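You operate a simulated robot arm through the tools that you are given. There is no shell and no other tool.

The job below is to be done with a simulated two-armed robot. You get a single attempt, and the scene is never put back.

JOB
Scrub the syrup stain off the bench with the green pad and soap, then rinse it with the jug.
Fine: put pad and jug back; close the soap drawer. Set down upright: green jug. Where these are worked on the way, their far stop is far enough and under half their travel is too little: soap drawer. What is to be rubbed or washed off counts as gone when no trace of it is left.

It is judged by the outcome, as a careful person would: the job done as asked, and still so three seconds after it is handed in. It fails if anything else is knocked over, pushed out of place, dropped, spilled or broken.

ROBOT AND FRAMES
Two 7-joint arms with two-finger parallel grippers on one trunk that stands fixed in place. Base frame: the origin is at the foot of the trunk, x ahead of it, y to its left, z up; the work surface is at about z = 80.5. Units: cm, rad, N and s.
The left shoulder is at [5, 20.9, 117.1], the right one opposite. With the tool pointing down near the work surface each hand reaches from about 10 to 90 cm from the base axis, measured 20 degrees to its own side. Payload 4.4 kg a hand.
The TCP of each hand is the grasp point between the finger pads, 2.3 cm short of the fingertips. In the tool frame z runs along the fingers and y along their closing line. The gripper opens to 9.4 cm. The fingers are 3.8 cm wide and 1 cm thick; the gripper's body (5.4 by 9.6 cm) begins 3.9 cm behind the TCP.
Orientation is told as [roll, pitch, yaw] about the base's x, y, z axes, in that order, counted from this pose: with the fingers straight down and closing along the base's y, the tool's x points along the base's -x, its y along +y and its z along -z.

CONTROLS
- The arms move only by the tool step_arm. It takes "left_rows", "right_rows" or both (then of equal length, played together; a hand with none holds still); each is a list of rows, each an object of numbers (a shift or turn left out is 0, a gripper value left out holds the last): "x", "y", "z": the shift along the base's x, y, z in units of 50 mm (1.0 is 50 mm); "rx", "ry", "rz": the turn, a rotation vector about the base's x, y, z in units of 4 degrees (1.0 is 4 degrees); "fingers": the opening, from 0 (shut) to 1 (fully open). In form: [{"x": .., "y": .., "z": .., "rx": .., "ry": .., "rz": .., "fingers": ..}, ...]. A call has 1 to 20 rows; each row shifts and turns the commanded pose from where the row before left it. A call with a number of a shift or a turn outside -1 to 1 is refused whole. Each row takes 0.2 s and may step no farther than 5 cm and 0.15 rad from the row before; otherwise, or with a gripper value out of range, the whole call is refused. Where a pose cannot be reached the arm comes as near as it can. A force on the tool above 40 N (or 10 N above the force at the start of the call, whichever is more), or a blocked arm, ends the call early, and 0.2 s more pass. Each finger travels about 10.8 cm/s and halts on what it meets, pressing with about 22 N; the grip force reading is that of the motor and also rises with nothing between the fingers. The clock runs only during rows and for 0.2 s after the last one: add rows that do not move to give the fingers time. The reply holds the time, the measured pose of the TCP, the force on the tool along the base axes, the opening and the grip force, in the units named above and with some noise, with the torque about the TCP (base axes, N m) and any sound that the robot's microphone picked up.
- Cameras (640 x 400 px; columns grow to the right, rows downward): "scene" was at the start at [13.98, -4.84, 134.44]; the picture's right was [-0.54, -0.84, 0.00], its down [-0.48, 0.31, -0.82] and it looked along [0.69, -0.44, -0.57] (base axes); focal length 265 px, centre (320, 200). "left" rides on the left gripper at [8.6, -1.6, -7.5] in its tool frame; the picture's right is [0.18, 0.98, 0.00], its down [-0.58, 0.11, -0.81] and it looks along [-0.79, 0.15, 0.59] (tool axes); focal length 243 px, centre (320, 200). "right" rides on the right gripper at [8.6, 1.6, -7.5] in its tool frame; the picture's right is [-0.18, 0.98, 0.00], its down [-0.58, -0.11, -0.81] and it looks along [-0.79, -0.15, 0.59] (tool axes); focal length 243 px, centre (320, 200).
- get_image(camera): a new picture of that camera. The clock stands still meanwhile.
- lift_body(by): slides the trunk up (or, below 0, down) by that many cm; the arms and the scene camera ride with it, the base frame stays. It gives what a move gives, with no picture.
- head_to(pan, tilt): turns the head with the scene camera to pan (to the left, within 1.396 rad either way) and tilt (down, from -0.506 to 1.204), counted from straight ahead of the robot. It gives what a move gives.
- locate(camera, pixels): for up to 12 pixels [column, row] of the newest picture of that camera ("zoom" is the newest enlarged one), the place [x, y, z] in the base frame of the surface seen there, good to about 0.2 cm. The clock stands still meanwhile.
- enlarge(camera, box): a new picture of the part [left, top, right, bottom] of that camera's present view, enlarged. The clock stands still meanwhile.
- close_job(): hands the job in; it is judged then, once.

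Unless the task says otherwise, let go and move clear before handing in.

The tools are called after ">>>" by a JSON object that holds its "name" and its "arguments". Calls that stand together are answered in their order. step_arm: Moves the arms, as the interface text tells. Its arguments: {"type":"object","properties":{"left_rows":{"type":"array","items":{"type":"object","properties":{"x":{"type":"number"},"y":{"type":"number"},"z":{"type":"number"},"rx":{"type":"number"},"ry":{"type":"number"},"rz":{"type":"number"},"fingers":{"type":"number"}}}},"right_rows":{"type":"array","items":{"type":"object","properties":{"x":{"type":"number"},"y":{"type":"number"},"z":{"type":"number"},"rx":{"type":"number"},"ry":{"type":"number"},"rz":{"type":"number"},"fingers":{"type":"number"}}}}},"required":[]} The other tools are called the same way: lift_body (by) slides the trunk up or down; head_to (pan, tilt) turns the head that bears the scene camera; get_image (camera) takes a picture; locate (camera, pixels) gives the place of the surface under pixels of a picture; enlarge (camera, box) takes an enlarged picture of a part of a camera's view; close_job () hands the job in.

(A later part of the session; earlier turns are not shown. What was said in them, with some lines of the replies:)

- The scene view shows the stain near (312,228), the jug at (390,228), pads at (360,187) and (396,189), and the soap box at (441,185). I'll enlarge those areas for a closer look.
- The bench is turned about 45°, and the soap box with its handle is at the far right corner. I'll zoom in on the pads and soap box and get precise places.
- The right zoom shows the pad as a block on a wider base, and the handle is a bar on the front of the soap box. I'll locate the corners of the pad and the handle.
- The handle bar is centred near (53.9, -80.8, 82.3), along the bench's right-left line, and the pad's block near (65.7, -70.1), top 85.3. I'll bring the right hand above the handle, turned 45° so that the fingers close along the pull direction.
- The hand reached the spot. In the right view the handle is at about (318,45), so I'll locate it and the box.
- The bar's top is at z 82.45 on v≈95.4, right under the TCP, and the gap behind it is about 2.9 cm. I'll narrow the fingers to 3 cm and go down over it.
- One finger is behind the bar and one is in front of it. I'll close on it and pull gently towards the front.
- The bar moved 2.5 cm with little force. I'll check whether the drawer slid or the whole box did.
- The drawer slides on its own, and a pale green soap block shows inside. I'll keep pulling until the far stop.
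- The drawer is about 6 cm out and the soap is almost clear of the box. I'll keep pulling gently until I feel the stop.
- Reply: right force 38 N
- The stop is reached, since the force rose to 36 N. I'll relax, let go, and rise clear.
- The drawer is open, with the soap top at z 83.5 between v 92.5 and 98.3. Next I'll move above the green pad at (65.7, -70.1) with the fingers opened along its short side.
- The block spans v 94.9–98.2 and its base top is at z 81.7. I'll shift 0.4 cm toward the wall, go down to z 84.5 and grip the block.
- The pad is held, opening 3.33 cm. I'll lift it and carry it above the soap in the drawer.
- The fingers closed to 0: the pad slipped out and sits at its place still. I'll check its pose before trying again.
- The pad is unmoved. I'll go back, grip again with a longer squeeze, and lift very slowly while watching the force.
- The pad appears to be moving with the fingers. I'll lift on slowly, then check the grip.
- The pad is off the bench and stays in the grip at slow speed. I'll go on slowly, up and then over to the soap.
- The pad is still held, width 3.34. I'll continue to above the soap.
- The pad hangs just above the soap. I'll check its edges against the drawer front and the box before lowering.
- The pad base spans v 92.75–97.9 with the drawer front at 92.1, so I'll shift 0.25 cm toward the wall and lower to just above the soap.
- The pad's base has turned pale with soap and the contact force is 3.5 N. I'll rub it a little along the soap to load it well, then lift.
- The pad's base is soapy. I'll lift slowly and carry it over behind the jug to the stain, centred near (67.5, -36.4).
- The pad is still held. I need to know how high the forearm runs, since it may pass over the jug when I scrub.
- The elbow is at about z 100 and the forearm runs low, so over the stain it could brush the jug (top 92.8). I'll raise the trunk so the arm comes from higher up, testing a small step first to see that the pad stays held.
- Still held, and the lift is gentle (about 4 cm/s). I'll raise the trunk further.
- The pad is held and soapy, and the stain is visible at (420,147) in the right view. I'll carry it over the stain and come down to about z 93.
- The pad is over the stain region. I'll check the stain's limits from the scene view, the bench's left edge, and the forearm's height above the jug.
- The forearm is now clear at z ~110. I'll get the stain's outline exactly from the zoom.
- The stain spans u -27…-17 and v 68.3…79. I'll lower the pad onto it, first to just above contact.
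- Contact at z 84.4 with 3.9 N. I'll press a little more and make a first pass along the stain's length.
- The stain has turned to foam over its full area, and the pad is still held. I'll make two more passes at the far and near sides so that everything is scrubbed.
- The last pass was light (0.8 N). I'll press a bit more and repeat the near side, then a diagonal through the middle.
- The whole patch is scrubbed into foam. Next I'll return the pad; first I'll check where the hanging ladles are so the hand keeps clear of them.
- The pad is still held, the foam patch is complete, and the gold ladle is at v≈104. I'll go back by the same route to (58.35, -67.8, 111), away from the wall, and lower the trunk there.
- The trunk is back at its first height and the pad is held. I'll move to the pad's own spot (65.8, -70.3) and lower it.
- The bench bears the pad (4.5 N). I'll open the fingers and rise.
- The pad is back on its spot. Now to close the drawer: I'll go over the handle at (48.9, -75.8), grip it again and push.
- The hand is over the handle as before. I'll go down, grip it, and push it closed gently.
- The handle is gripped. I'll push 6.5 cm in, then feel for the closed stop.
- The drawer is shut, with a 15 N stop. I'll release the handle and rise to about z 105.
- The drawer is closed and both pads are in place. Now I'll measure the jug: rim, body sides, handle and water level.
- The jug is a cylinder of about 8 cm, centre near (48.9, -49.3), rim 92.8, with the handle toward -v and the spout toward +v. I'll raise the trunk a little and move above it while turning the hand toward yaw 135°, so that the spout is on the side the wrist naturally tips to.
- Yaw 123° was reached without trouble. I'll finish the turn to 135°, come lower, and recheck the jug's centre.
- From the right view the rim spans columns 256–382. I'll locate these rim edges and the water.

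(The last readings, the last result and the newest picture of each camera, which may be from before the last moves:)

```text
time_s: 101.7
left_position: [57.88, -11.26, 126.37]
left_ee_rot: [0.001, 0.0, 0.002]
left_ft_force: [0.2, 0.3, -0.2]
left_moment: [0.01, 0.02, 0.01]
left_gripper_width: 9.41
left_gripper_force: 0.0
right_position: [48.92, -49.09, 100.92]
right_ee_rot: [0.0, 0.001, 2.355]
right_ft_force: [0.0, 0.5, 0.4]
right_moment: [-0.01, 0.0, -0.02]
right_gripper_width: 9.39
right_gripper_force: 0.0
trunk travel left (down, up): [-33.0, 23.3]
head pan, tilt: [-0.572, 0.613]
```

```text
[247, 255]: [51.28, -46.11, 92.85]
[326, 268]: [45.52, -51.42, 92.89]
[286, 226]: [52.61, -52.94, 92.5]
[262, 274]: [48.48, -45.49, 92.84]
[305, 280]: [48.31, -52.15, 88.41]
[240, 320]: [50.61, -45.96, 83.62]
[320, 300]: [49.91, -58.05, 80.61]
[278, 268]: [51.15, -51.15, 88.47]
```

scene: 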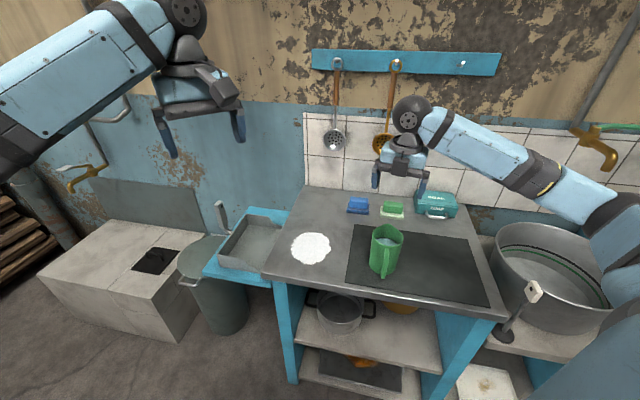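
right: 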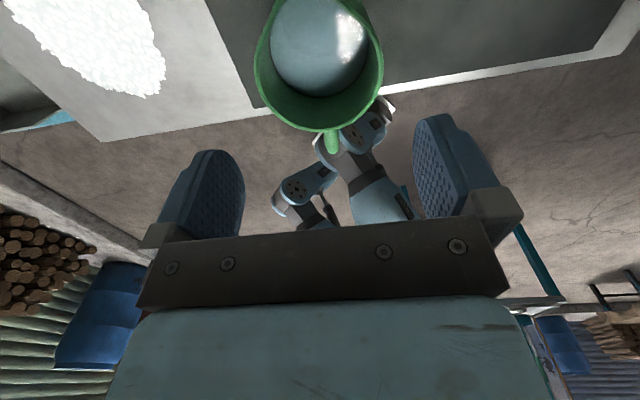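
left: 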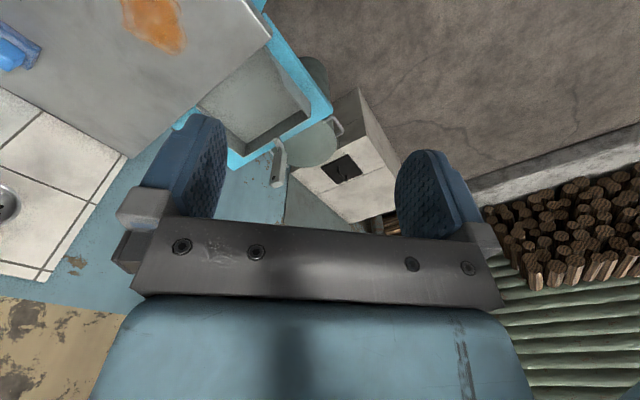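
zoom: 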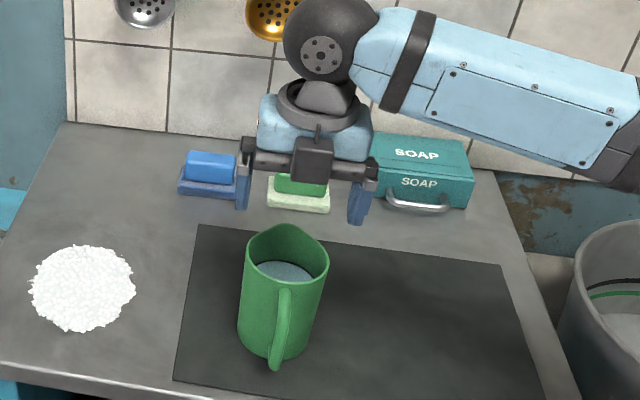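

The fit gives centre (49.18, -49.53), radius 4.0, and water surface at z 88.3. I'll centre over it and come down to just above the rim, then check the finger clearance.

>>> {"name": "step_arm", "arguments": {"right_rows": [{"x": 0.05, "y": -0.07}, {"z": -0.3}, {"z": -0.3}, {"z": -0.25}, {"z": -0.15}, {}]}}

>>> {"name": "get_image", "arguments": {"camera": "right"}}

>>> {"name": "enlarge", "arguments": {"camera": "scene", "box": [350, 170, 430, 290]}}

```text
time_s: 103.1
left_position: [57.84, -11.39, 126.38]
left_ee_rot: [0.001, -0.001, 0.001]
left_ft_force: [0.1, -0.6, -0.1]
left_moment: [0.01, -0.01, 0.02]
left_gripper_width: 9.41
left_gripper_force: 0.1
right_position: [49.15, -49.37, 95.94]
right_ee_rot: [0.001, 0.001, 2.357]
right_ft_force: [0.4, -0.8, -0.3]
right_moment: [0.03, -0.01, -0.04]
right_gripper_width: 9.41
right_gripper_force: 0.1
trunk travel left (down, up): [-33.0, 23.3]
head pan, tilt: [-0.572, 0.613]
```

```text
taken
```

right: 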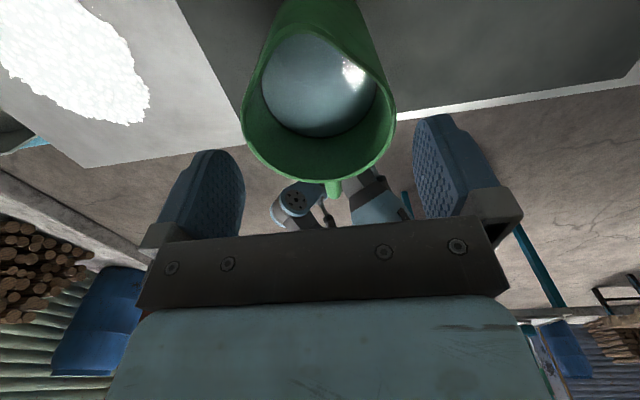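

```text
3.33 times, centred on (390, 230) of scene
```

zoom: 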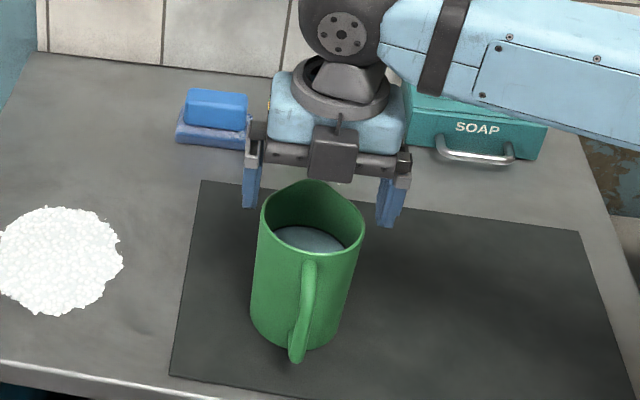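

I'll verify by locating the rim edges and the fingertips in this view.

>>> {"name": "locate", "arguments": {"camera": "right", "pixels": [[243, 110], [394, 110], [300, 178], [340, 178], [248, 80], [388, 75], [240, 175], [418, 140], [222, 152], [436, 118], [255, 148], [383, 145]]}}

```text
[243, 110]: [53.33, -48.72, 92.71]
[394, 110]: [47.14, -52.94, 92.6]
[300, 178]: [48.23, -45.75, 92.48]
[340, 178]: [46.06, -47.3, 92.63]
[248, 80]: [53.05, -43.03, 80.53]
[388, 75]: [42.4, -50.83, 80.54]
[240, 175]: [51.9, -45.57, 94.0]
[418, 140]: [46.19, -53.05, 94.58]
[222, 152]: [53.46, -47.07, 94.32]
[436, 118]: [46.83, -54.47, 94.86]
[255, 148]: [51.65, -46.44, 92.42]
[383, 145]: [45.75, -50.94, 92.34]
```

The fingers sit evenly on both sides of the jug (u -4.5 and 4.85 around ±4). I'll go down to TCP z 89.6 slowly, then close.

>>> {"name": "step_arm", "arguments": {"right_rows": [{"z": -0.15}, {"z": -0.2}, {"z": -0.25}, {"z": -0.25}, {"z": -0.2}, {"z": -0.12}, {"z": -0.1}, {}]}}

>>> {"name": "get_image", "arguments": {"camera": "right"}}

>>> {"name": "enlarge", "arguments": {"camera": "scene", "box": [350, 170, 430, 290]}}

```text
time_s: 104.9
left_position: [57.97, -11.38, 126.34]
left_ee_rot: [0.001, 0.002, 0.0]
left_ft_force: [0.0, -0.3, -0.8]
left_moment: [-0.02, 0.0, -0.02]
left_gripper_width: 9.4
left_gripper_force: 0.1
right_position: [49.19, -49.39, 89.47]
right_ee_rot: [0.0, 0.0, 2.356]
right_ft_force: [0.2, 0.4, 0.2]
right_moment: [-0.02, 0.03, 0.01]
right_gripper_width: 9.37
right_gripper_force: 0.0
trunk travel left (down, up): [-33.0, 23.3]
head pan, tilt: [-0.572, 0.613]
```

```text
taken
```

right: 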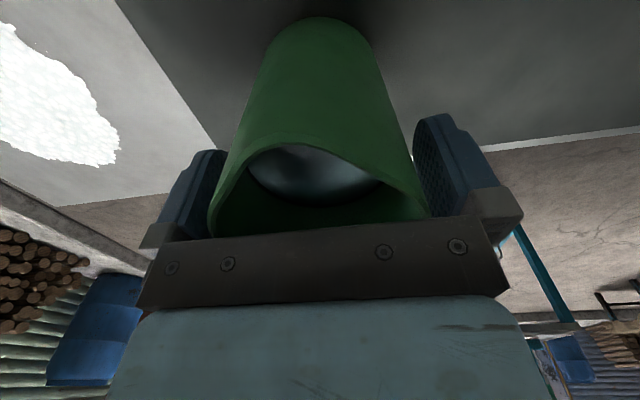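

```text
3.33 times, centred on (390, 230) of scene
```

zoom: 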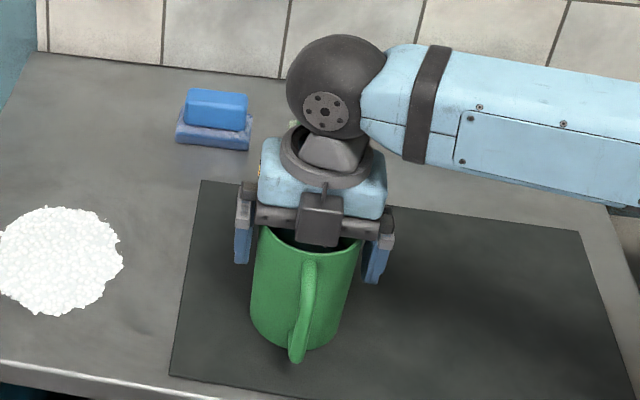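

Both fingers are beside the jug below its rim. I'll close and lift a little, slowly.

>>> {"name": "step_arm", "arguments": {"right_rows": [{"fingers": 0.0}, {}, {}, {}, {}]}}

>>> {"name": "step_arm", "arguments": {"right_rows": [{"z": 0.03}, {"z": 0.04}, {"z": 0.05}, {"z": 0.06}, {"z": 0.06}, {}]}}

>>> {"name": "get_image", "arguments": {"camera": "right"}}

>>> {"name": "enlarge", "arguments": {"camera": "scene", "box": [350, 170, 430, 290]}}

```text
time_s: 106.1
left_position: [57.89, -11.2, 126.34]
left_ee_rot: [0.0, -0.001, 0.001]
left_ft_force: [0.5, 0.7, -0.6]
left_moment: [0.0, 0.03, -0.01]
left_gripper_width: 9.43
left_gripper_force: 0.0
right_position: [49.17, -49.41, 89.54]
right_ee_rot: [0.0, 0.0, 2.354]
right_ft_force: [-0.3, 1.9, 0.6]
right_moment: [0.02, 0.0, 0.0]
right_gripper_width: 8.27
right_gripper_force: 22.1
trunk travel left (down, up): [-33.0, 23.3]
head pan, tilt: [-0.572, 0.613]
```

```text
time_s: 107.5
left_position: [57.91, -11.32, 126.33]
left_ee_rot: [-0.002, -0.001, 0.0]
left_ft_force: [0.0, 0.9, -0.3]
left_moment: [-0.02, 0.0, 0.02]
left_gripper_width: 9.4
left_gripper_force: 0.1
right_position: [49.22, -49.56, 90.71]
right_ee_rot: [0.0, 0.0, 2.356]
right_ft_force: [-0.7, 0.5, -4.7]
right_moment: [-0.03, -0.01, 0.0]
right_gripper_width: 8.29
right_gripper_force: 22.4
trunk travel left (down, up): [-33.0, 23.3]
head pan, tilt: [-0.572, 0.613]
```

```text
taken
```

right: 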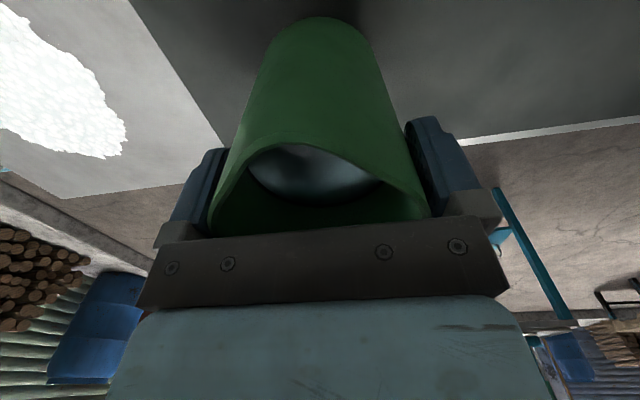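

```text
3.33 times, centred on (390, 230) of scene
```

zoom: 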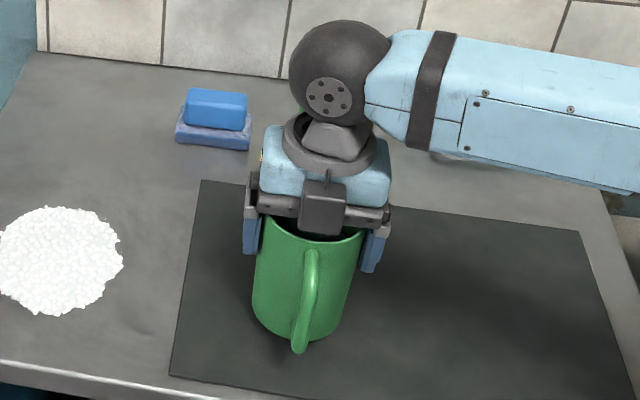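

The jug is held upright (about 5 N) at 8.28 cm. I'll lift it slowly to z ~100, moving the idle left hand aside at the same time.

>>> {"name": "step_arm", "arguments": {"right_rows": [{"z": 0.06}, {"z": 0.1}, {"z": 0.14}, {"z": 0.18}, {"z": 0.2}, {"z": 0.2}, {"z": 0.2}, {"z": 0.2}, {"z": 0.2}, {"z": 0.18}, {"z": 0.14}, {"z": 0.1}, {"z": 0.05}, {}], "left_rows": [{"y": 0.1}, {"y": 0.2}, {"y": 0.4}, {"y": 0.4, "x": -0.1}, {"y": 0.4, "x": -0.2}, {"y": 0.4, "x": -0.2}, {"y": 0.4, "x": -0.2}, {"y": 0.4, "x": -0.2}, {"y": 0.4, "x": -0.2}, {"y": 0.4, "x": -0.2}, {"y": 0.4, "x": -0.2}, {"y": 0.2, "x": -0.2}, {"y": 0.1, "x": -0.1}, {}]}}

>>> {"name": "get_image", "arguments": {"camera": "scene"}}

>>> {"name": "get_image", "arguments": {"camera": "right"}}

```text
time_s: 110.5
left_position: [49.0, 9.65, 126.32]
left_ee_rot: [0.0, -0.001, 0.001]
left_ft_force: [-0.5, 0.3, -0.5]
left_moment: [-0.01, 0.0, 0.0]
left_gripper_width: 9.39
left_gripper_force: 0.0
right_position: [49.22, -49.37, 100.45]
right_ee_rot: [0.001, -0.001, 2.357]
right_ft_force: [-0.2, 0.3, -3.3]
right_moment: [0.0, -0.05, 0.01]
right_gripper_width: 8.31
right_gripper_force: 21.8
trunk travel left (down, up): [-33.0, 23.3]
head pan, tilt: [-0.572, 0.613]
```

```text
taken
```

scene: 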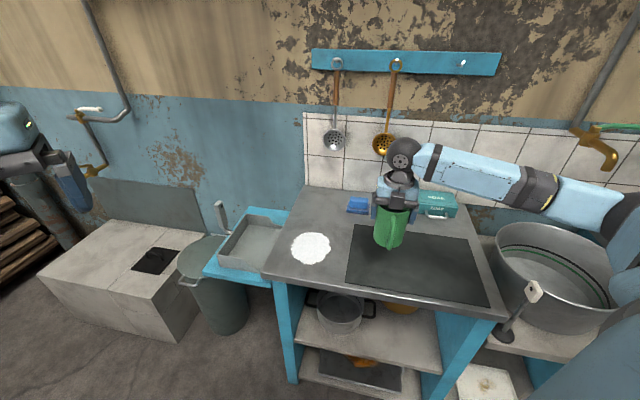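

```text
taken
```

right: 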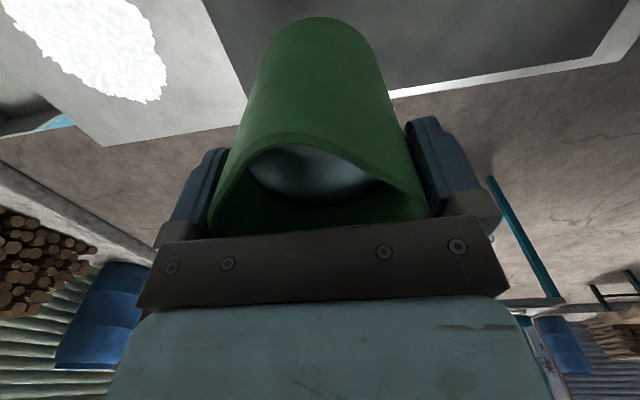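

The jug is up and upright. I'll carry it toward the foam while turning the hand back by 115° (to yaw ~20°), so that the spout will point toward the robot over the foam.

>>> {"name": "step_arm", "arguments": {"right_rows": [{"x": 0.05, "y": 0.03, "rz": -0.4}, {"x": 0.1, "y": 0.07, "rz": -0.8}, {"x": 0.165, "y": 0.11, "rz": -1.0}, {"x": 0.165, "y": 0.11, "rz": -1.0}, {"x": 0.165, "y": 0.11, "rz": -1.0}, {"x": 0.165, "y": 0.11, "rz": -1.0}, {"x": 0.165, "y": 0.11, "rz": -1.0}, {"x": 0.165, "y": 0.11, "rz": -1.0}, {"x": 0.165, "y": 0.11, "rz": -1.0}, {"x": 0.165, "y": 0.11, "rz": -1.0}, {"x": 0.165, "y": 0.11, "rz": -1.0}, {"x": 0.165, "y": 0.11, "rz": -1.0}, {"x": 0.165, "y": 0.11, "rz": -1.0}, {"x": 0.165, "y": 0.11, "rz": -1.0}, {"x": 0.165, "y": 0.11, "rz": -1.0}]}}

>>> {"name": "locate", "arguments": {"camera": "scene", "pixels": [[291, 247], [331, 243], [313, 232], [308, 263], [311, 247], [297, 236], [327, 257]]}}

>>> {"name": "get_image", "arguments": {"camera": "scene"}}

```text
time_s: 113.7
left_position: [48.92, 9.59, 126.39]
left_ee_rot: [-0.001, 0.0, 0.001]
left_ft_force: [0.0, 0.5, -0.9]
left_moment: [0.01, 0.0, 0.03]
left_gripper_width: 9.39
left_gripper_force: 0.1
right_position: [60.66, -41.96, 100.43]
right_ee_rot: [0.0, 0.0, 1.362]
right_ft_force: [-0.3, 0.7, -4.3]
right_moment: [-0.04, 0.02, 0.01]
right_gripper_width: 8.29
right_gripper_force: 21.3
trunk travel left (down, up): [-33.0, 23.3]
head pan, tilt: [-0.572, 0.613]
```

```text
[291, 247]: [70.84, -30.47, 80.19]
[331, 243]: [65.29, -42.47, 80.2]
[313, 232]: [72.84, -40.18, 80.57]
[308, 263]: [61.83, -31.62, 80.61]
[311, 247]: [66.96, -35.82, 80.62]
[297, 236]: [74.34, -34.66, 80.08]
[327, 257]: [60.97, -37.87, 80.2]
```

```text
taken
```

scene: 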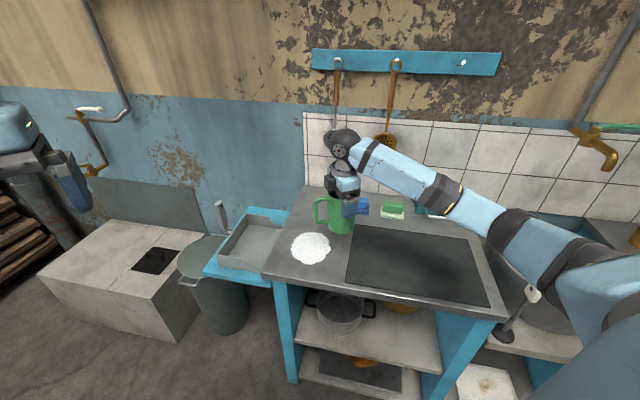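

The foam is centred at (67.3, -36.2), about 6 cm in radius. I'll continue to the pouring position.

>>> {"name": "step_arm", "arguments": {"right_rows": [{"x": 0.16, "y": 0.107, "rz": -1.0}, {"x": 0.16, "y": 0.107, "rz": -1.0}, {"x": 0.16, "y": 0.107, "rz": -1.0}, {"x": 0.16, "y": 0.107, "rz": -1.0}, {"x": 0.16, "y": 0.107, "rz": -1.0}, {"x": 0.16, "y": 0.107, "rz": -1.0}, {"x": 0.16, "y": 0.107, "rz": -1.0}, {"x": 0.16, "y": 0.107, "rz": -1.0}, {"x": 0.16, "y": 0.107, "rz": -1.0}, {"x": 0.16, "y": 0.107, "rz": -1.0}, {"x": 0.16, "y": 0.107, "rz": -1.0}, {"x": 0.16, "y": 0.107, "rz": -1.0}, {"x": 0.16, "y": 0.107, "rz": -1.0}, {"x": 0.13, "y": 0.1, "rz": -1.0}, {"x": 0.08, "y": 0.05, "rz": -0.5}, {}]}}

>>> {"name": "get_image", "arguments": {"camera": "scene"}}

>>> {"name": "get_image", "arguments": {"camera": "right"}}

```text
time_s: 117.1
left_position: [48.96, 9.64, 126.35]
left_ee_rot: [0.0, -0.001, 0.0]
left_ft_force: [0.5, -0.4, 0.8]
left_moment: [0.02, -0.01, 0.01]
left_gripper_width: 9.39
left_gripper_force: 0.0
right_position: [72.04, -34.33, 100.48]
right_ee_rot: [0.001, 0.0, 0.355]
right_ft_force: [0.1, 0.4, -4.8]
right_moment: [0.01, 0.03, -0.01]
right_gripper_width: 8.28
right_gripper_force: 21.3
trunk travel left (down, up): [-33.0, 23.3]
head pan, tilt: [-0.572, 0.613]
```

```text
taken
```

scene: 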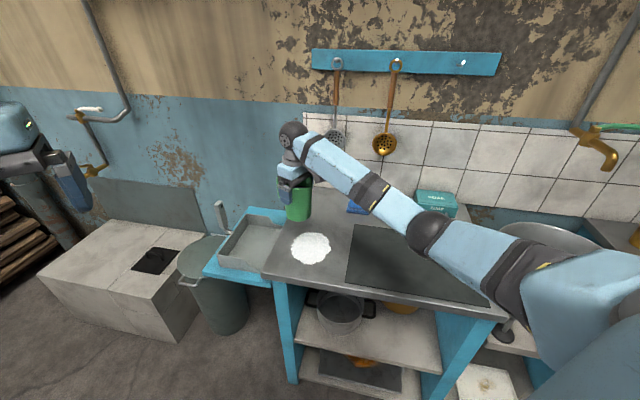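

```text
taken
```

right: 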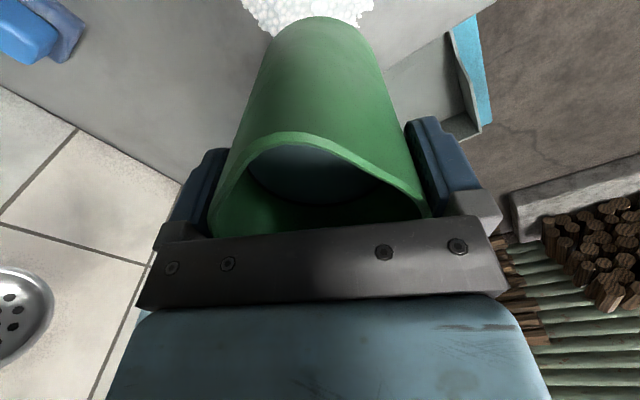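

The hand is at yaw 20° with the spout toward the robot, right over the foam. I'll back off 2 cm, lower to z ~95 and tip to about 28°, which is before the water reaches the lip.

>>> {"name": "step_arm", "arguments": {"right_rows": [{"x": 0.04, "y": 0.014, "z": -0.1}, {"x": 0.06, "y": 0.025, "z": -0.15}, {"x": 0.08, "y": 0.03, "z": -0.15, "rx": 0.17, "ry": -0.47}, {"x": 0.08, "y": 0.03, "z": -0.15, "rx": 0.347, "ry": -0.938}, {"x": 0.08, "y": 0.03, "z": -0.15, "rx": 0.347, "ry": -0.938}, {"z": -0.15, "rx": 0.347, "ry": -0.938}, {"z": -0.1, "rx": 0.347, "ry": -0.938}, {"z": -0.1, "rx": 0.347, "ry": -0.938}, {"rx": 0.347, "ry": -0.938}, {"rx": 0.17, "ry": -0.47}, {}]}}

>>> {"name": "get_image", "arguments": {"camera": "scene"}}

>>> {"name": "get_image", "arguments": {"camera": "right"}}

```text
time_s: 119.5
left_position: [48.95, 9.64, 126.37]
left_ee_rot: [0.0, 0.001, -0.001]
left_ft_force: [-0.5, -0.3, 0.2]
left_moment: [0.0, -0.02, 0.01]
left_gripper_width: 9.42
left_gripper_force: 0.0
right_position: [73.76, -33.67, 95.2]
right_ee_rot: [0.001, -0.489, 0.353]
right_ft_force: [-0.4, -0.5, -4.3]
right_moment: [-0.03, 0.12, 0.0]
right_gripper_width: 8.29
right_gripper_force: 21.9
trunk travel left (down, up): [-33.0, 23.3]
head pan, tilt: [-0.572, 0.613]
```

```text
taken
```

scene: 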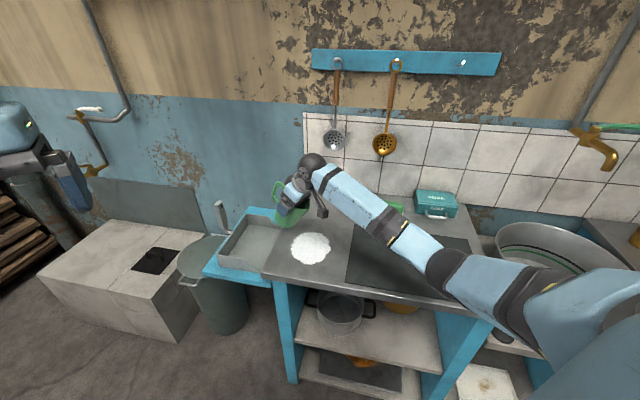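

```text
taken
```

right: 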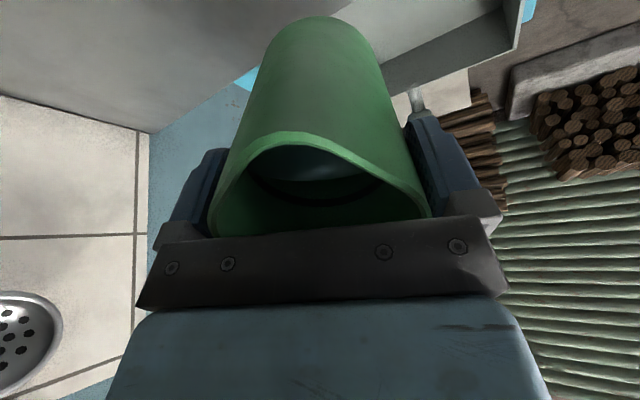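

The tilt is 28° and the jug is steady. I'll tip further slowly toward 44° and watch for water at the spout.

>>> {"name": "step_arm", "arguments": {"right_rows": [{"rx": 0.26, "ry": -0.7}, {"rx": 0.26, "ry": -0.7}, {"rx": 0.26, "ry": -0.7}, {"rx": 0.174, "ry": -0.47}, {"rx": 0.174, "ry": -0.47}, {"rx": 0.174, "ry": -0.47}]}}

>>> {"name": "enlarge", "arguments": {"camera": "scene", "box": [230, 130, 390, 290]}}

>>> {"name": "locate", "arguments": {"camera": "scene", "pixels": [[400, 250], [430, 275], [380, 235], [460, 300]]}}

```text
time_s: 120.9
left_position: [48.96, 9.67, 126.25]
left_ee_rot: [0.0, 0.001, 0.0]
left_ft_force: [-0.3, 0.7, 0.8]
left_moment: [-0.02, -0.01, -0.02]
left_gripper_width: 9.43
left_gripper_force: 0.1
right_position: [73.87, -33.54, 95.27]
right_ee_rot: [0.004, -0.751, 0.352]
right_ft_force: [0.0, 0.2, -4.1]
right_moment: [-0.03, 0.12, 0.03]
right_gripper_width: 8.27
right_gripper_force: 22.4
trunk travel left (down, up): [-33.0, 23.3]
head pan, tilt: [-0.572, 0.613]
```

```text
2.50 times, centred on (310, 210) of scene
```

zoom: 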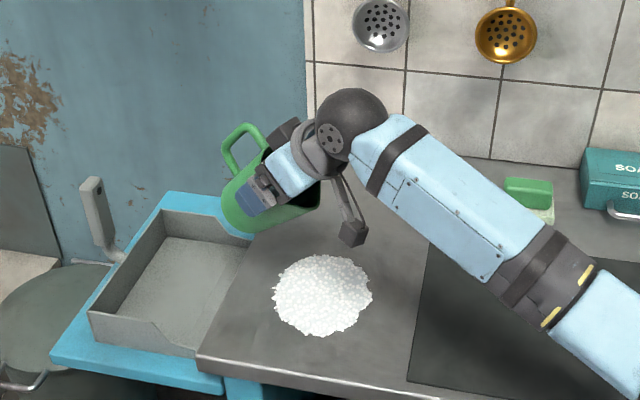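

```text
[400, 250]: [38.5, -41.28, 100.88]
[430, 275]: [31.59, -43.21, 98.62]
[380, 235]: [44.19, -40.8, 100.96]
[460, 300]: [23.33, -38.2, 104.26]
```

At 43° no water has come yet. I'll tip on in small steps.

>>> {"name": "step_arm", "arguments": {"right_rows": [{"rx": 0.174, "ry": -0.47}, {"rx": 0.174, "ry": -0.47}, {"rx": 0.174, "ry": -0.47}, {}, {}]}}

>>> {"name": "enlarge", "arguments": {"camera": "scene", "box": [230, 130, 390, 290]}}

>>> {"name": "get_image", "arguments": {"camera": "right"}}

```text
time_s: 122.1
left_position: [49.02, 9.67, 126.34]
left_ee_rot: [0.001, 0.0, -0.001]
left_ft_force: [1.7, -0.1, -0.1]
left_moment: [-0.01, -0.02, -0.01]
left_gripper_width: 9.41
left_gripper_force: 0.1
right_position: [73.77, -33.52, 95.25]
right_ee_rot: [0.005, -0.856, 0.352]
right_ft_force: [0.3, 0.3, -4.4]
right_moment: [-0.02, 0.1, -0.01]
right_gripper_width: 8.28
right_gripper_force: 21.8
trunk travel left (down, up): [-33.0, 23.3]
head pan, tilt: [-0.572, 0.613]
```

```text
2.50 times, centred on (310, 210) of scene
```

zoom: 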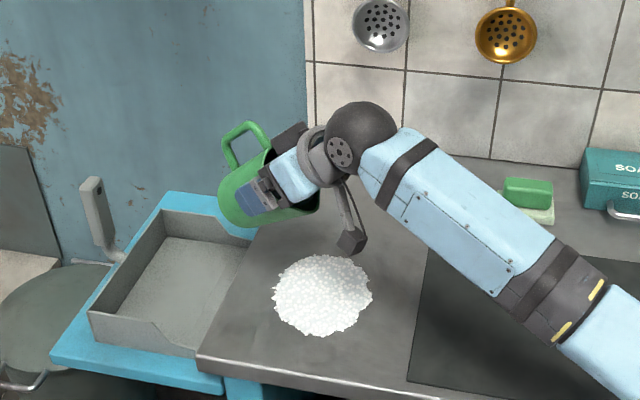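

```text
taken
```

right: 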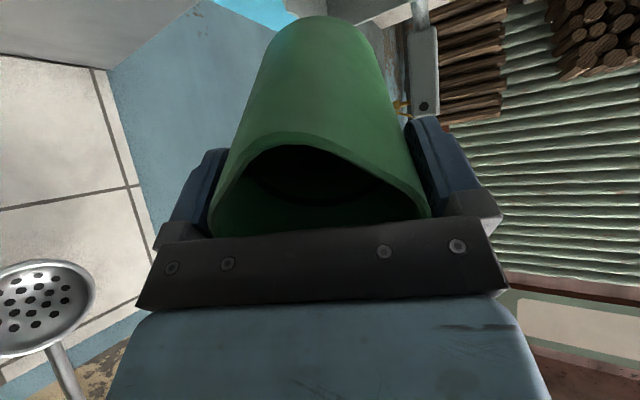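

There is no stream yet at 49°. I'll continue in small steps, checking each time.

>>> {"name": "step_arm", "arguments": {"right_rows": [{"rx": 0.174, "ry": -0.47}, {"rx": 0.174, "ry": -0.47}, {"rx": 0.174, "ry": -0.47}, {}]}}

>>> {"name": "enlarge", "arguments": {"camera": "scene", "box": [230, 130, 390, 290]}}

```text
time_s: 123.1
left_position: [48.94, 9.64, 126.25]
left_ee_rot: [0.001, 0.0, -0.002]
left_ft_force: [-0.1, -0.7, 0.0]
left_moment: [0.0, 0.03, -0.05]
left_gripper_width: 9.37
left_gripper_force: 0.0
right_position: [73.86, -33.47, 95.25]
right_ee_rot: [0.005, -0.959, 0.35]
right_ft_force: [-0.4, 0.4, -2.5]
right_moment: [-0.06, 0.12, 0.0]
right_gripper_width: 8.26
right_gripper_force: 22.0
trunk travel left (down, up): [-33.0, 23.3]
head pan, tilt: [-0.572, 0.613]
```

```text
2.50 times, centred on (310, 210) of scene
```

zoom: 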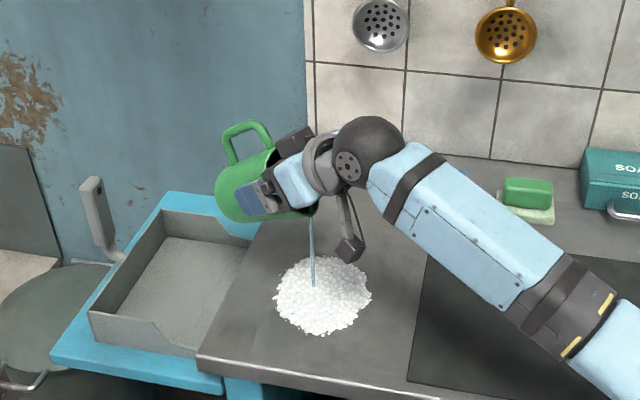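

The stream falls straight down inside the foam at zoom (314,285). I'll hold the tilt and move it slowly across the foam centre while I watch.

>>> {"name": "step_arm", "arguments": {"right_rows": [{"x": -0.1, "y": -0.04}, {"x": -0.1, "y": -0.04}, {"x": -0.1, "y": -0.04}]}}

>>> {"name": "enlarge", "arguments": {"camera": "scene", "box": [230, 130, 390, 290]}}

```text
time_s: 123.9
left_position: [48.96, 9.71, 126.36]
left_ee_rot: [-0.001, 0.002, -0.001]
left_ft_force: [-0.4, 0.7, 0.5]
left_moment: [-0.02, -0.03, 0.0]
left_gripper_width: 9.43
left_gripper_force: 0.0
right_position: [72.31, -34.09, 95.22]
right_ee_rot: [0.004, -0.96, 0.35]
right_ft_force: [-0.2, 0.0, -3.6]
right_moment: [-0.05, 0.08, -0.04]
right_gripper_width: 8.29
right_gripper_force: 22.4
trunk travel left (down, up): [-33.0, 23.3]
head pan, tilt: [-0.572, 0.613]
```

```text
2.50 times, centred on (310, 210) of scene
```

zoom: 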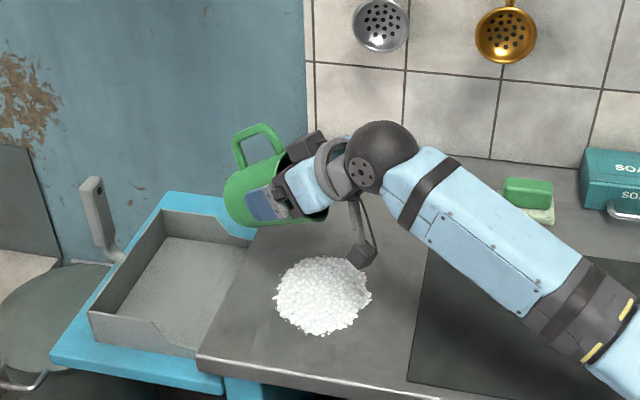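

The stream stopped as the level dropped. The spout is now over the foam centre, so I'll tip further in small steps.

>>> {"name": "step_arm", "arguments": {"right_rows": [{"rx": 0.174, "ry": -0.47}, {"rx": 0.174, "ry": -0.47}, {"rx": 0.174, "ry": -0.47}, {}]}}

>>> {"name": "enlarge", "arguments": {"camera": "scene", "box": [230, 130, 390, 290]}}

```text
time_s: 124.9
left_position: [48.82, 9.66, 126.36]
left_ee_rot: [0.0, 0.0, 0.0]
left_ft_force: [-0.7, 0.3, -0.4]
left_moment: [0.03, -0.03, -0.02]
left_gripper_width: 9.42
left_gripper_force: 0.0
right_position: [72.23, -34.24, 95.18]
right_ee_rot: [0.007, -1.066, 0.348]
right_ft_force: [-0.2, 0.4, -3.1]
right_moment: [-0.02, 0.09, 0.01]
right_gripper_width: 8.28
right_gripper_force: 21.8
trunk travel left (down, up): [-33.0, 23.3]
head pan, tilt: [-0.572, 0.613]
```

```text
2.50 times, centred on (310, 210) of scene
```

zoom: 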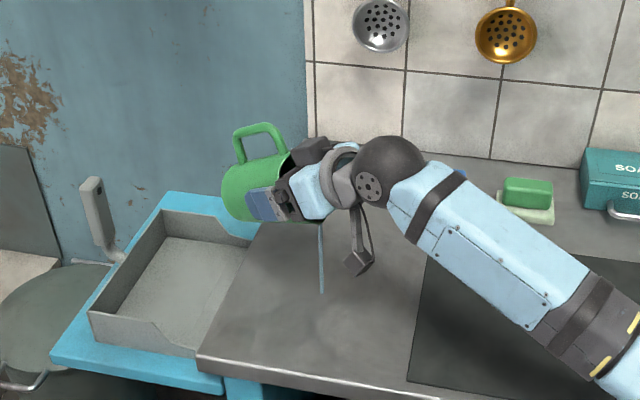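

The foam and the stain are gone; the bench under the stream is bare. I'll tip the jug back upright.

>>> {"name": "step_arm", "arguments": {"right_rows": [{"rx": -0.347, "ry": 0.938}, {"rx": -0.347, "ry": 0.938}, {"rx": -0.347, "ry": 0.938}, {"rx": -0.347, "ry": 0.938}, {"rx": -0.347, "ry": 0.938}, {"rx": -0.347, "ry": 0.938, "z": 0.05}, {"rx": -0.347, "ry": 0.938, "z": 0.1}, {"rx": -0.347, "ry": 0.938, "z": 0.1}, {"rx": -0.347, "ry": 0.938, "z": 0.1}, {"rx": -0.347, "ry": 0.938, "z": 0.1}, {"rx": -0.347, "ry": 0.938, "z": 0.1}, {"rx": -0.347, "ry": 0.938, "z": 0.1}, {"rx": -0.347, "ry": 0.938, "z": 0.1}, {"rx": -0.347, "ry": 0.938, "z": 0.1}, {"rx": -0.347, "ry": 0.938, "z": 0.1}, {"z": 0.1}, {}]}}

>>> {"name": "get_image", "arguments": {"camera": "scene"}}

>>> {"name": "enlarge", "arguments": {"camera": "scene", "box": [230, 180, 390, 290]}}

>>> {"name": "get_image", "arguments": {"camera": "right"}}

```text
time_s: 128.5
left_position: [48.93, 9.6, 126.36]
left_ee_rot: [0.001, -0.001, 0.001]
left_ft_force: [-0.5, 0.4, -0.4]
left_moment: [0.03, 0.0, -0.02]
left_gripper_width: 9.4
left_gripper_force: 0.1
right_position: [72.26, -34.26, 100.41]
right_ee_rot: [0.0, -0.018, 0.352]
right_ft_force: [-0.4, 1.0, -2.5]
right_moment: [0.0, -0.01, 0.02]
right_gripper_width: 8.31
right_gripper_force: 21.8
trunk travel left (down, up): [-33.0, 23.3]
head pan, tilt: [-0.572, 0.613]
```

```text
taken
```

scene: 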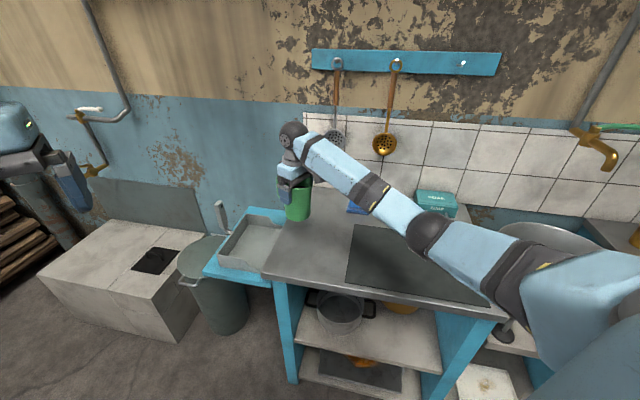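

```text
3.64 times, centred on (310, 235) of scene
```

zoom: 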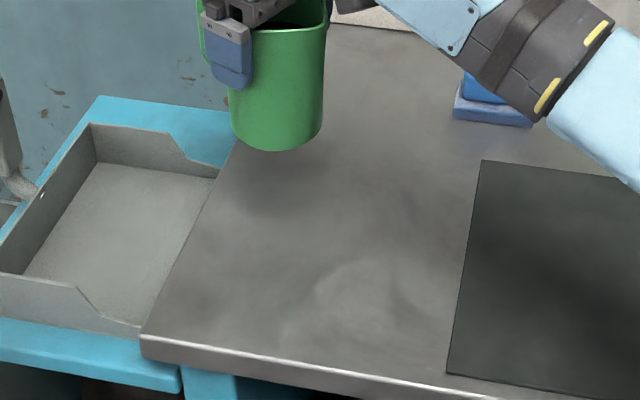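

```text
taken
```

right: 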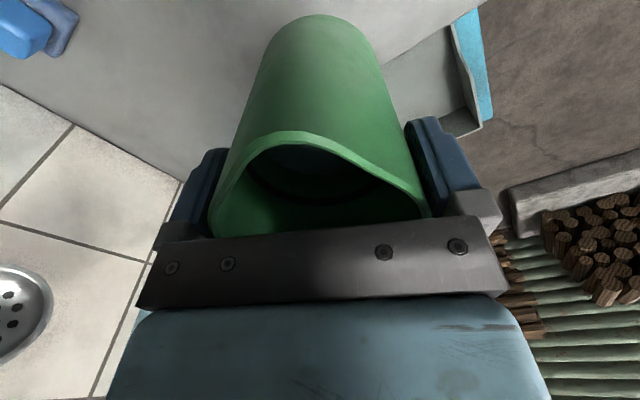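

The bench is clean where the stain was, and the jug is nearly upright (1° off). I'll straighten it and carry it back, reversing the turn.

>>> {"name": "step_arm", "arguments": {"right_rows": [{"rx": -0.09, "ry": 0.24}, {"x": -0.06, "y": -0.04, "rz": 0.5}, {"x": -0.12, "y": -0.08, "rz": 0.8}, {"x": -0.16, "y": -0.105, "rz": 1.0}, {"x": -0.16, "y": -0.105, "rz": 1.0}, {"x": -0.16, "y": -0.105, "rz": 1.0}, {"x": -0.16, "y": -0.105, "rz": 1.0}, {"x": -0.16, "y": -0.105, "rz": 1.0}, {"x": -0.16, "y": -0.105, "rz": 1.0}, {"x": -0.16, "y": -0.105, "rz": 1.0}, {"x": -0.16, "y": -0.105, "rz": 1.0}, {"x": -0.16, "y": -0.105, "rz": 1.0}, {"x": -0.16, "y": -0.105, "rz": 1.0}, {"x": -0.16, "y": -0.105, "rz": 1.0}, {"x": -0.16, "y": -0.105, "rz": 1.0}, {"x": -0.16, "y": -0.105, "rz": 1.0}]}}

>>> {"name": "step_arm", "arguments": {"right_rows": [{"x": -0.16, "y": -0.105, "rz": 1.0}, {"x": -0.16, "y": -0.105, "rz": 1.0}, {"x": -0.16, "y": -0.105, "rz": 1.0}, {"x": -0.16, "y": -0.105, "rz": 1.0}, {"x": -0.16, "y": -0.105, "rz": 1.0}, {"x": -0.16, "y": -0.105, "rz": 1.0}, {"x": -0.16, "y": -0.105, "rz": 1.0}, {"x": -0.16, "y": -0.105, "rz": 1.0}, {"x": -0.16, "y": -0.105, "rz": 1.0}, {"x": -0.16, "y": -0.105, "rz": 1.0}, {"x": -0.16, "y": -0.105, "rz": 1.0}, {"x": -0.16, "y": -0.105, "rz": 1.0}, {"x": -0.16, "y": -0.105, "rz": 1.0}, {"x": -0.16, "y": -0.105, "rz": 1.0}, {"x": -0.1, "y": -0.1, "rz": 0.4}, {}]}}

>>> {"name": "get_image", "arguments": {"camera": "scene"}}

```text
time_s: 131.9
left_position: [48.91, 9.65, 126.51]
left_ee_rot: [-0.001, 0.0, 0.0]
left_ft_force: [-0.2, 0.2, 0.2]
left_moment: [0.01, 0.0, 0.02]
left_gripper_width: 9.38
left_gripper_force: 0.1
right_position: [60.92, -41.59, 100.46]
right_ee_rot: [0.0, -0.002, 1.352]
right_ft_force: [-0.1, -0.2, -3.0]
right_moment: [0.0, 0.01, 0.02]
right_gripper_width: 8.33
right_gripper_force: 22.1
trunk travel left (down, up): [-33.0, 23.3]
head pan, tilt: [-0.572, 0.613]
```

```text
time_s: 135.3
left_position: [48.89, 9.64, 126.29]
left_ee_rot: [0.001, 0.002, -0.001]
left_ft_force: [-0.6, 0.1, -0.3]
left_moment: [-0.02, -0.01, 0.0]
left_gripper_width: 9.38
left_gripper_force: 0.1
right_position: [49.21, -49.29, 100.43]
right_ee_rot: [0.0, 0.001, 2.355]
right_ft_force: [1.4, 0.3, -3.1]
right_moment: [0.02, -0.05, -0.02]
right_gripper_width: 8.28
right_gripper_force: 22.2
trunk travel left (down, up): [-33.0, 23.3]
head pan, tilt: [-0.572, 0.613]
```

```text
taken
```

scene: 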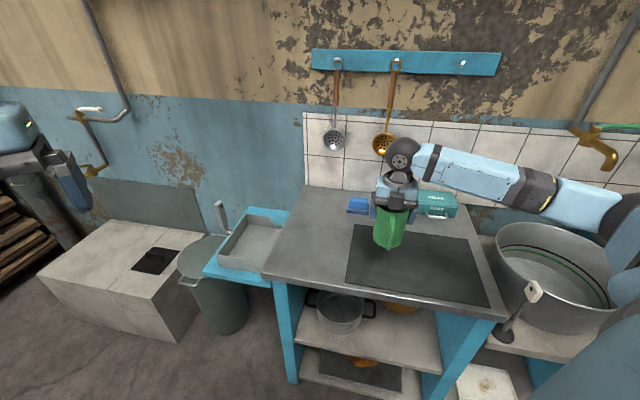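

The jug is back above its place at (49.2, -49.3). I'll lower it to just above the bench, then set it down gently.

>>> {"name": "step_arm", "arguments": {"right_rows": [{"z": -0.1, "y": -0.025}, {"z": -0.2}, {"z": -0.3}, {"z": -0.35}, {"z": -0.35}, {"z": -0.3}, {"z": -0.2}, {"z": -0.12}, {"z": -0.08}, {"z": -0.06}, {}]}}

>>> {"name": "step_arm", "arguments": {"right_rows": [{"z": -0.04}, {"z": -0.03}, {"z": -0.03}, {}]}}

>>> {"name": "enlarge", "arguments": {"camera": "scene", "box": [350, 170, 430, 290]}}

```text
time_s: 137.7
left_position: [48.9, 9.72, 126.27]
left_ee_rot: [0.0, 0.0, 0.001]
left_ft_force: [-0.5, -0.2, 1.8]
left_moment: [0.0, -0.01, 0.04]
left_gripper_width: 9.4
left_gripper_force: 0.0
right_position: [49.32, -49.44, 90.11]
right_ee_rot: [0.001, -0.001, 2.355]
right_ft_force: [-0.2, -0.2, -2.4]
right_moment: [0.0, -0.01, 0.02]
right_gripper_width: 8.29
right_gripper_force: 22.5
trunk travel left (down, up): [-33.0, 23.3]
head pan, tilt: [-0.572, 0.613]
```

```text
time_s: 138.7
left_position: [48.95, 9.65, 126.24]
left_ee_rot: [0.0, 0.002, 0.0]
left_ft_force: [0.8, -0.4, 0.2]
left_moment: [-0.02, 0.0, -0.02]
left_gripper_width: 9.39
left_gripper_force: 0.1
right_position: [49.16, -49.34, 89.63]
right_ee_rot: [0.0, 0.001, 2.358]
right_ft_force: [0.7, -0.5, -2.2]
right_moment: [-0.04, -0.02, 0.01]
right_gripper_width: 8.29
right_gripper_force: 22.0
trunk travel left (down, up): [-33.0, 23.3]
head pan, tilt: [-0.572, 0.613]
```

```text
3.33 times, centred on (390, 230) of scene
```

zoom: 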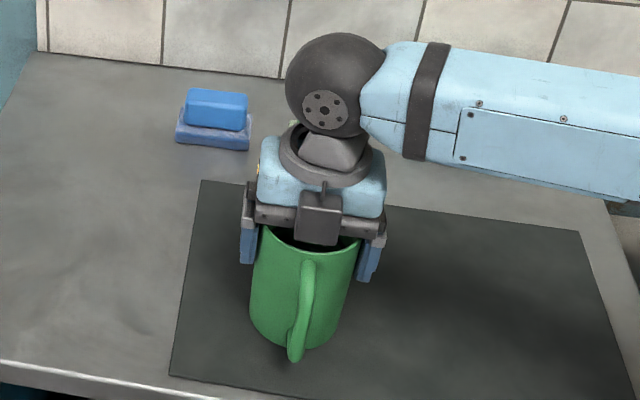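

The scale still reads the jug's weight (-2.2 N), so it is not quite down. I'll lower in millimetre steps until the bench takes it.

>>> {"name": "step_arm", "arguments": {"right_rows": [{"z": -0.02}, {"z": -0.02}, {}]}}

```text
time_s: 139.5
left_position: [48.82, 9.82, 126.42]
left_ee_rot: [-0.001, 0.0, -0.001]
left_ft_force: [0.3, 0.2, 0.7]
left_moment: [0.0, -0.01, -0.01]
left_gripper_width: 9.42
left_gripper_force: 0.0
right_position: [49.25, -49.31, 89.53]
right_ee_rot: [-0.001, 0.003, 2.356]
right_ft_force: [-0.6, -3.3, 8.8]
right_moment: [0.08, 0.31, 0.07]
right_gripper_width: 8.32
right_gripper_force: 21.9
trunk travel left (down, up): [-33.0, 23.3]
head pan, tilt: [-0.572, 0.613]
```

The jug stands on the bench now (+8.8 N). I'll ease off slightly, open the fingers fully, and rise straight up.

>>> {"name": "step_arm", "arguments": {"right_rows": [{"z": 0.012}, {"fingers": 1.0}, {}, {}, {}]}}

>>> {"name": "get_image", "arguments": {"camera": "right"}}

>>> {"name": "enlarge", "arguments": {"camera": "scene", "box": [350, 170, 430, 290]}}

```text
time_s: 140.7
left_position: [48.88, 9.61, 126.29]
left_ee_rot: [0.001, -0.001, 0.0]
left_ft_force: [-0.9, -0.1, 0.3]
left_moment: [0.03, 0.03, 0.0]
left_gripper_width: 9.37
left_gripper_force: 0.1
right_position: [49.32, -49.26, 89.62]
right_ee_rot: [0.0, -0.001, 2.356]
right_ft_force: [0.9, -0.1, -0.2]
right_moment: [0.01, -0.01, 0.0]
right_gripper_width: 9.43
right_gripper_force: 0.0
trunk travel left (down, up): [-33.0, 23.3]
head pan, tilt: [-0.572, 0.613]
```

```text
taken
```

right: 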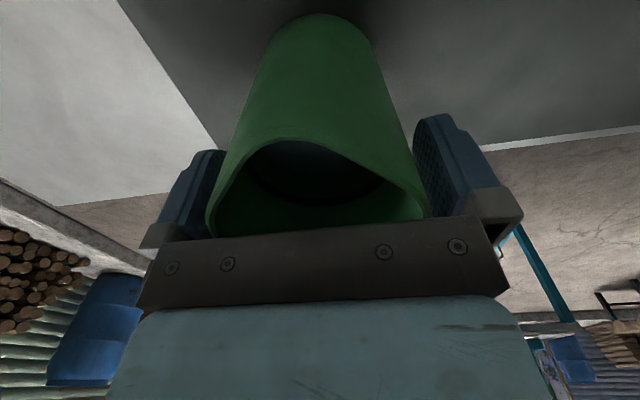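

```text
3.33 times, centred on (390, 230) of scene
```

zoom: 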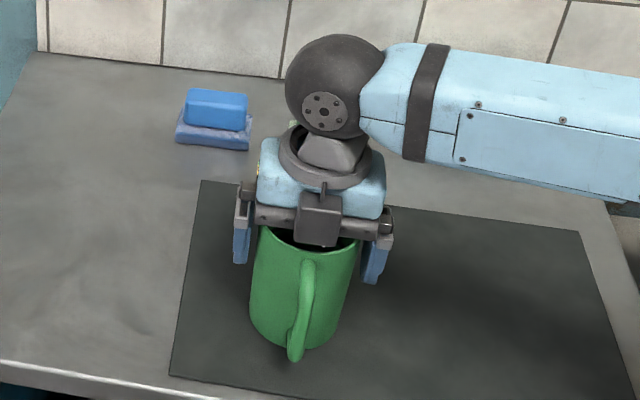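

The jug is released and stands upright with both fingers clear of it. I'll rise straight up slowly and then inspect everything.

>>> {"name": "step_arm", "arguments": {"right_rows": [{"z": 0.1}, {"z": 0.15}, {"z": 0.2}, {"z": 0.3}, {"z": 0.4}, {"z": 0.5}, {"z": 0.6}, {"z": 0.6}, {"z": 0.6}, {"z": 0.6}, {}]}}

>>> {"name": "step_arm", "arguments": {"right_rows": [{"x": -0.3, "y": -0.2}, {"x": -0.4, "y": -0.2, "rz": -1}, {"x": -0.4, "y": -0.2, "rz": -1}, {"x": -0.4, "y": -0.2, "rz": -1}, {"x": -0.3, "rz": -1}, {"rz": -1}, {}]}}

>>> {"name": "get_image", "arguments": {"camera": "scene"}}

>>> {"name": "enlarge", "arguments": {"camera": "scene", "box": [250, 180, 350, 290]}}

>>> {"name": "enlarge", "arguments": {"camera": "scene", "box": [340, 180, 490, 290]}}

```text
time_s: 143.1
left_position: [48.9, 9.61, 126.31]
left_ee_rot: [0.0, 0.0, 0.0]
left_ft_force: [-0.5, -0.1, 0.1]
left_moment: [0.0, 0.0, -0.04]
left_gripper_width: 9.39
left_gripper_force: 0.0
right_position: [49.24, -49.34, 109.76]
right_ee_rot: [-0.001, -0.001, 2.355]
right_ft_force: [-0.4, -0.6, 0.6]
right_moment: [-0.02, -0.03, 0.01]
right_gripper_width: 9.4
right_gripper_force: 0.2
trunk travel left (down, up): [-33.0, 23.3]
head pan, tilt: [-0.572, 0.613]
```

```text
time_s: 144.7
left_position: [48.76, 9.62, 126.36]
left_ee_rot: [0.001, 0.0, -0.001]
left_ft_force: [0.1, -0.3, -0.1]
left_moment: [-0.02, 0.0, -0.04]
left_gripper_width: 9.37
left_gripper_force: 0.0
right_position: [40.25, -53.5, 109.78]
right_ee_rot: [0.0, 0.001, 2.004]
right_ft_force: [-0.3, 0.4, 0.3]
right_moment: [0.0, 0.0, -0.01]
right_gripper_width: 9.42
right_gripper_force: 0.1
trunk travel left (down, up): [-33.0, 23.3]
head pan, tilt: [-0.572, 0.613]
```

```text
taken
```

scene: 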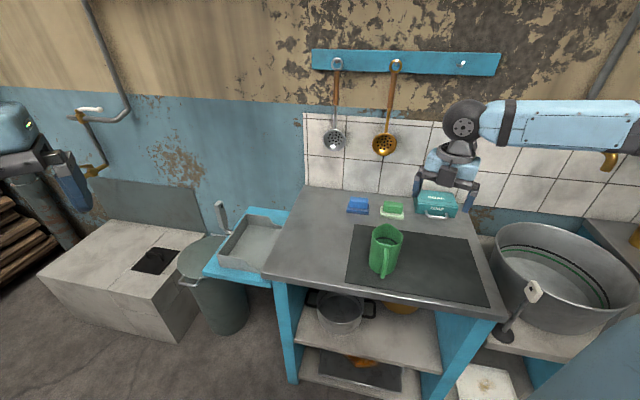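

```text
3.64 times, centred on (300, 235) of scene
```

zoom: 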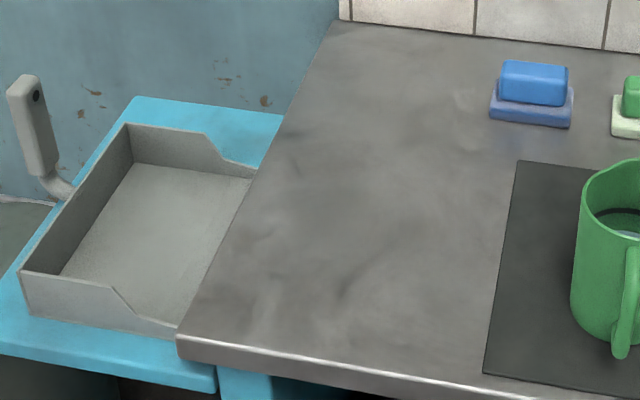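

```text
3.64 times, centred on (415, 235) of scene
```

zoom: 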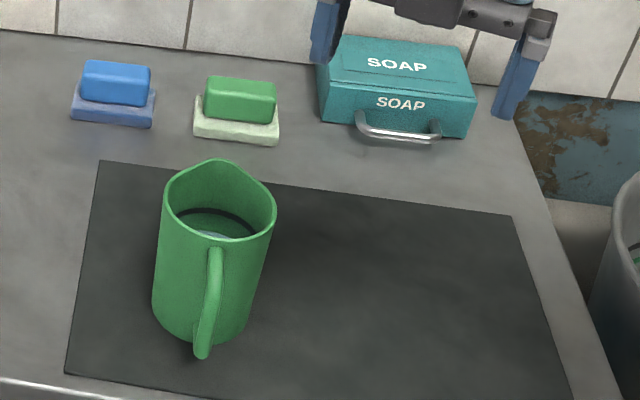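

The bench is bare, the jug stands upright, and the drawer is shut. I'll verify the jug's and pad's positions against where they started.

>>> {"name": "locate", "arguments": {"camera": "zoom", "pixels": [[165, 195], [274, 220], [219, 162], [205, 250], [155, 305], [195, 138], [277, 145], [207, 80], [320, 120], [465, 137], [390, 137], [212, 300]]}}

```text
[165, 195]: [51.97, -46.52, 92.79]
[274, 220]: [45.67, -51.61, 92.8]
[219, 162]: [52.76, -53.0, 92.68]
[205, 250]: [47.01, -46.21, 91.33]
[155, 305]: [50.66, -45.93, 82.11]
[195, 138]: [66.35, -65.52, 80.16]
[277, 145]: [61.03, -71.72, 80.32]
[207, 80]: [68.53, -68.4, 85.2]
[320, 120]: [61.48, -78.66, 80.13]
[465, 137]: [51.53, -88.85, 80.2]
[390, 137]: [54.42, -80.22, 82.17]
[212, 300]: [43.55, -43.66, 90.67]
```

The jug (spout 52.8, -53.0; handle 43.6, -43.7), the pad (front corner 61.0, -71.7) and the drawer handle (54.4, -80.2) all match their starting places within a few millimetres. The stain is gone and both hands are empty and clear, so I'm handing in.

>>> {"name": "close_job", "arguments": {}}

```text
The job is handed in.
```

The syrup stain is off the bench: I scrubbed it into foam with the soaped green pad, then rinsed it with water from the jug. The last pictures show no stain or foam on the bench.

- **Pad:** it is back on its spot within a few millimetres; its base is still pale with soap.
- **Jug:** it stands upright in its original place, with some water left in it.
- **Soap drawer:** it was pulled out to its far stop to reach the soap and is pushed fully shut again.

On the first try the pad slipped out of the fingers as I lifted it. It stayed in place, and a slower lift held it. Nothing else on the bench was touched, and both hands were empty and clear when I handed in.
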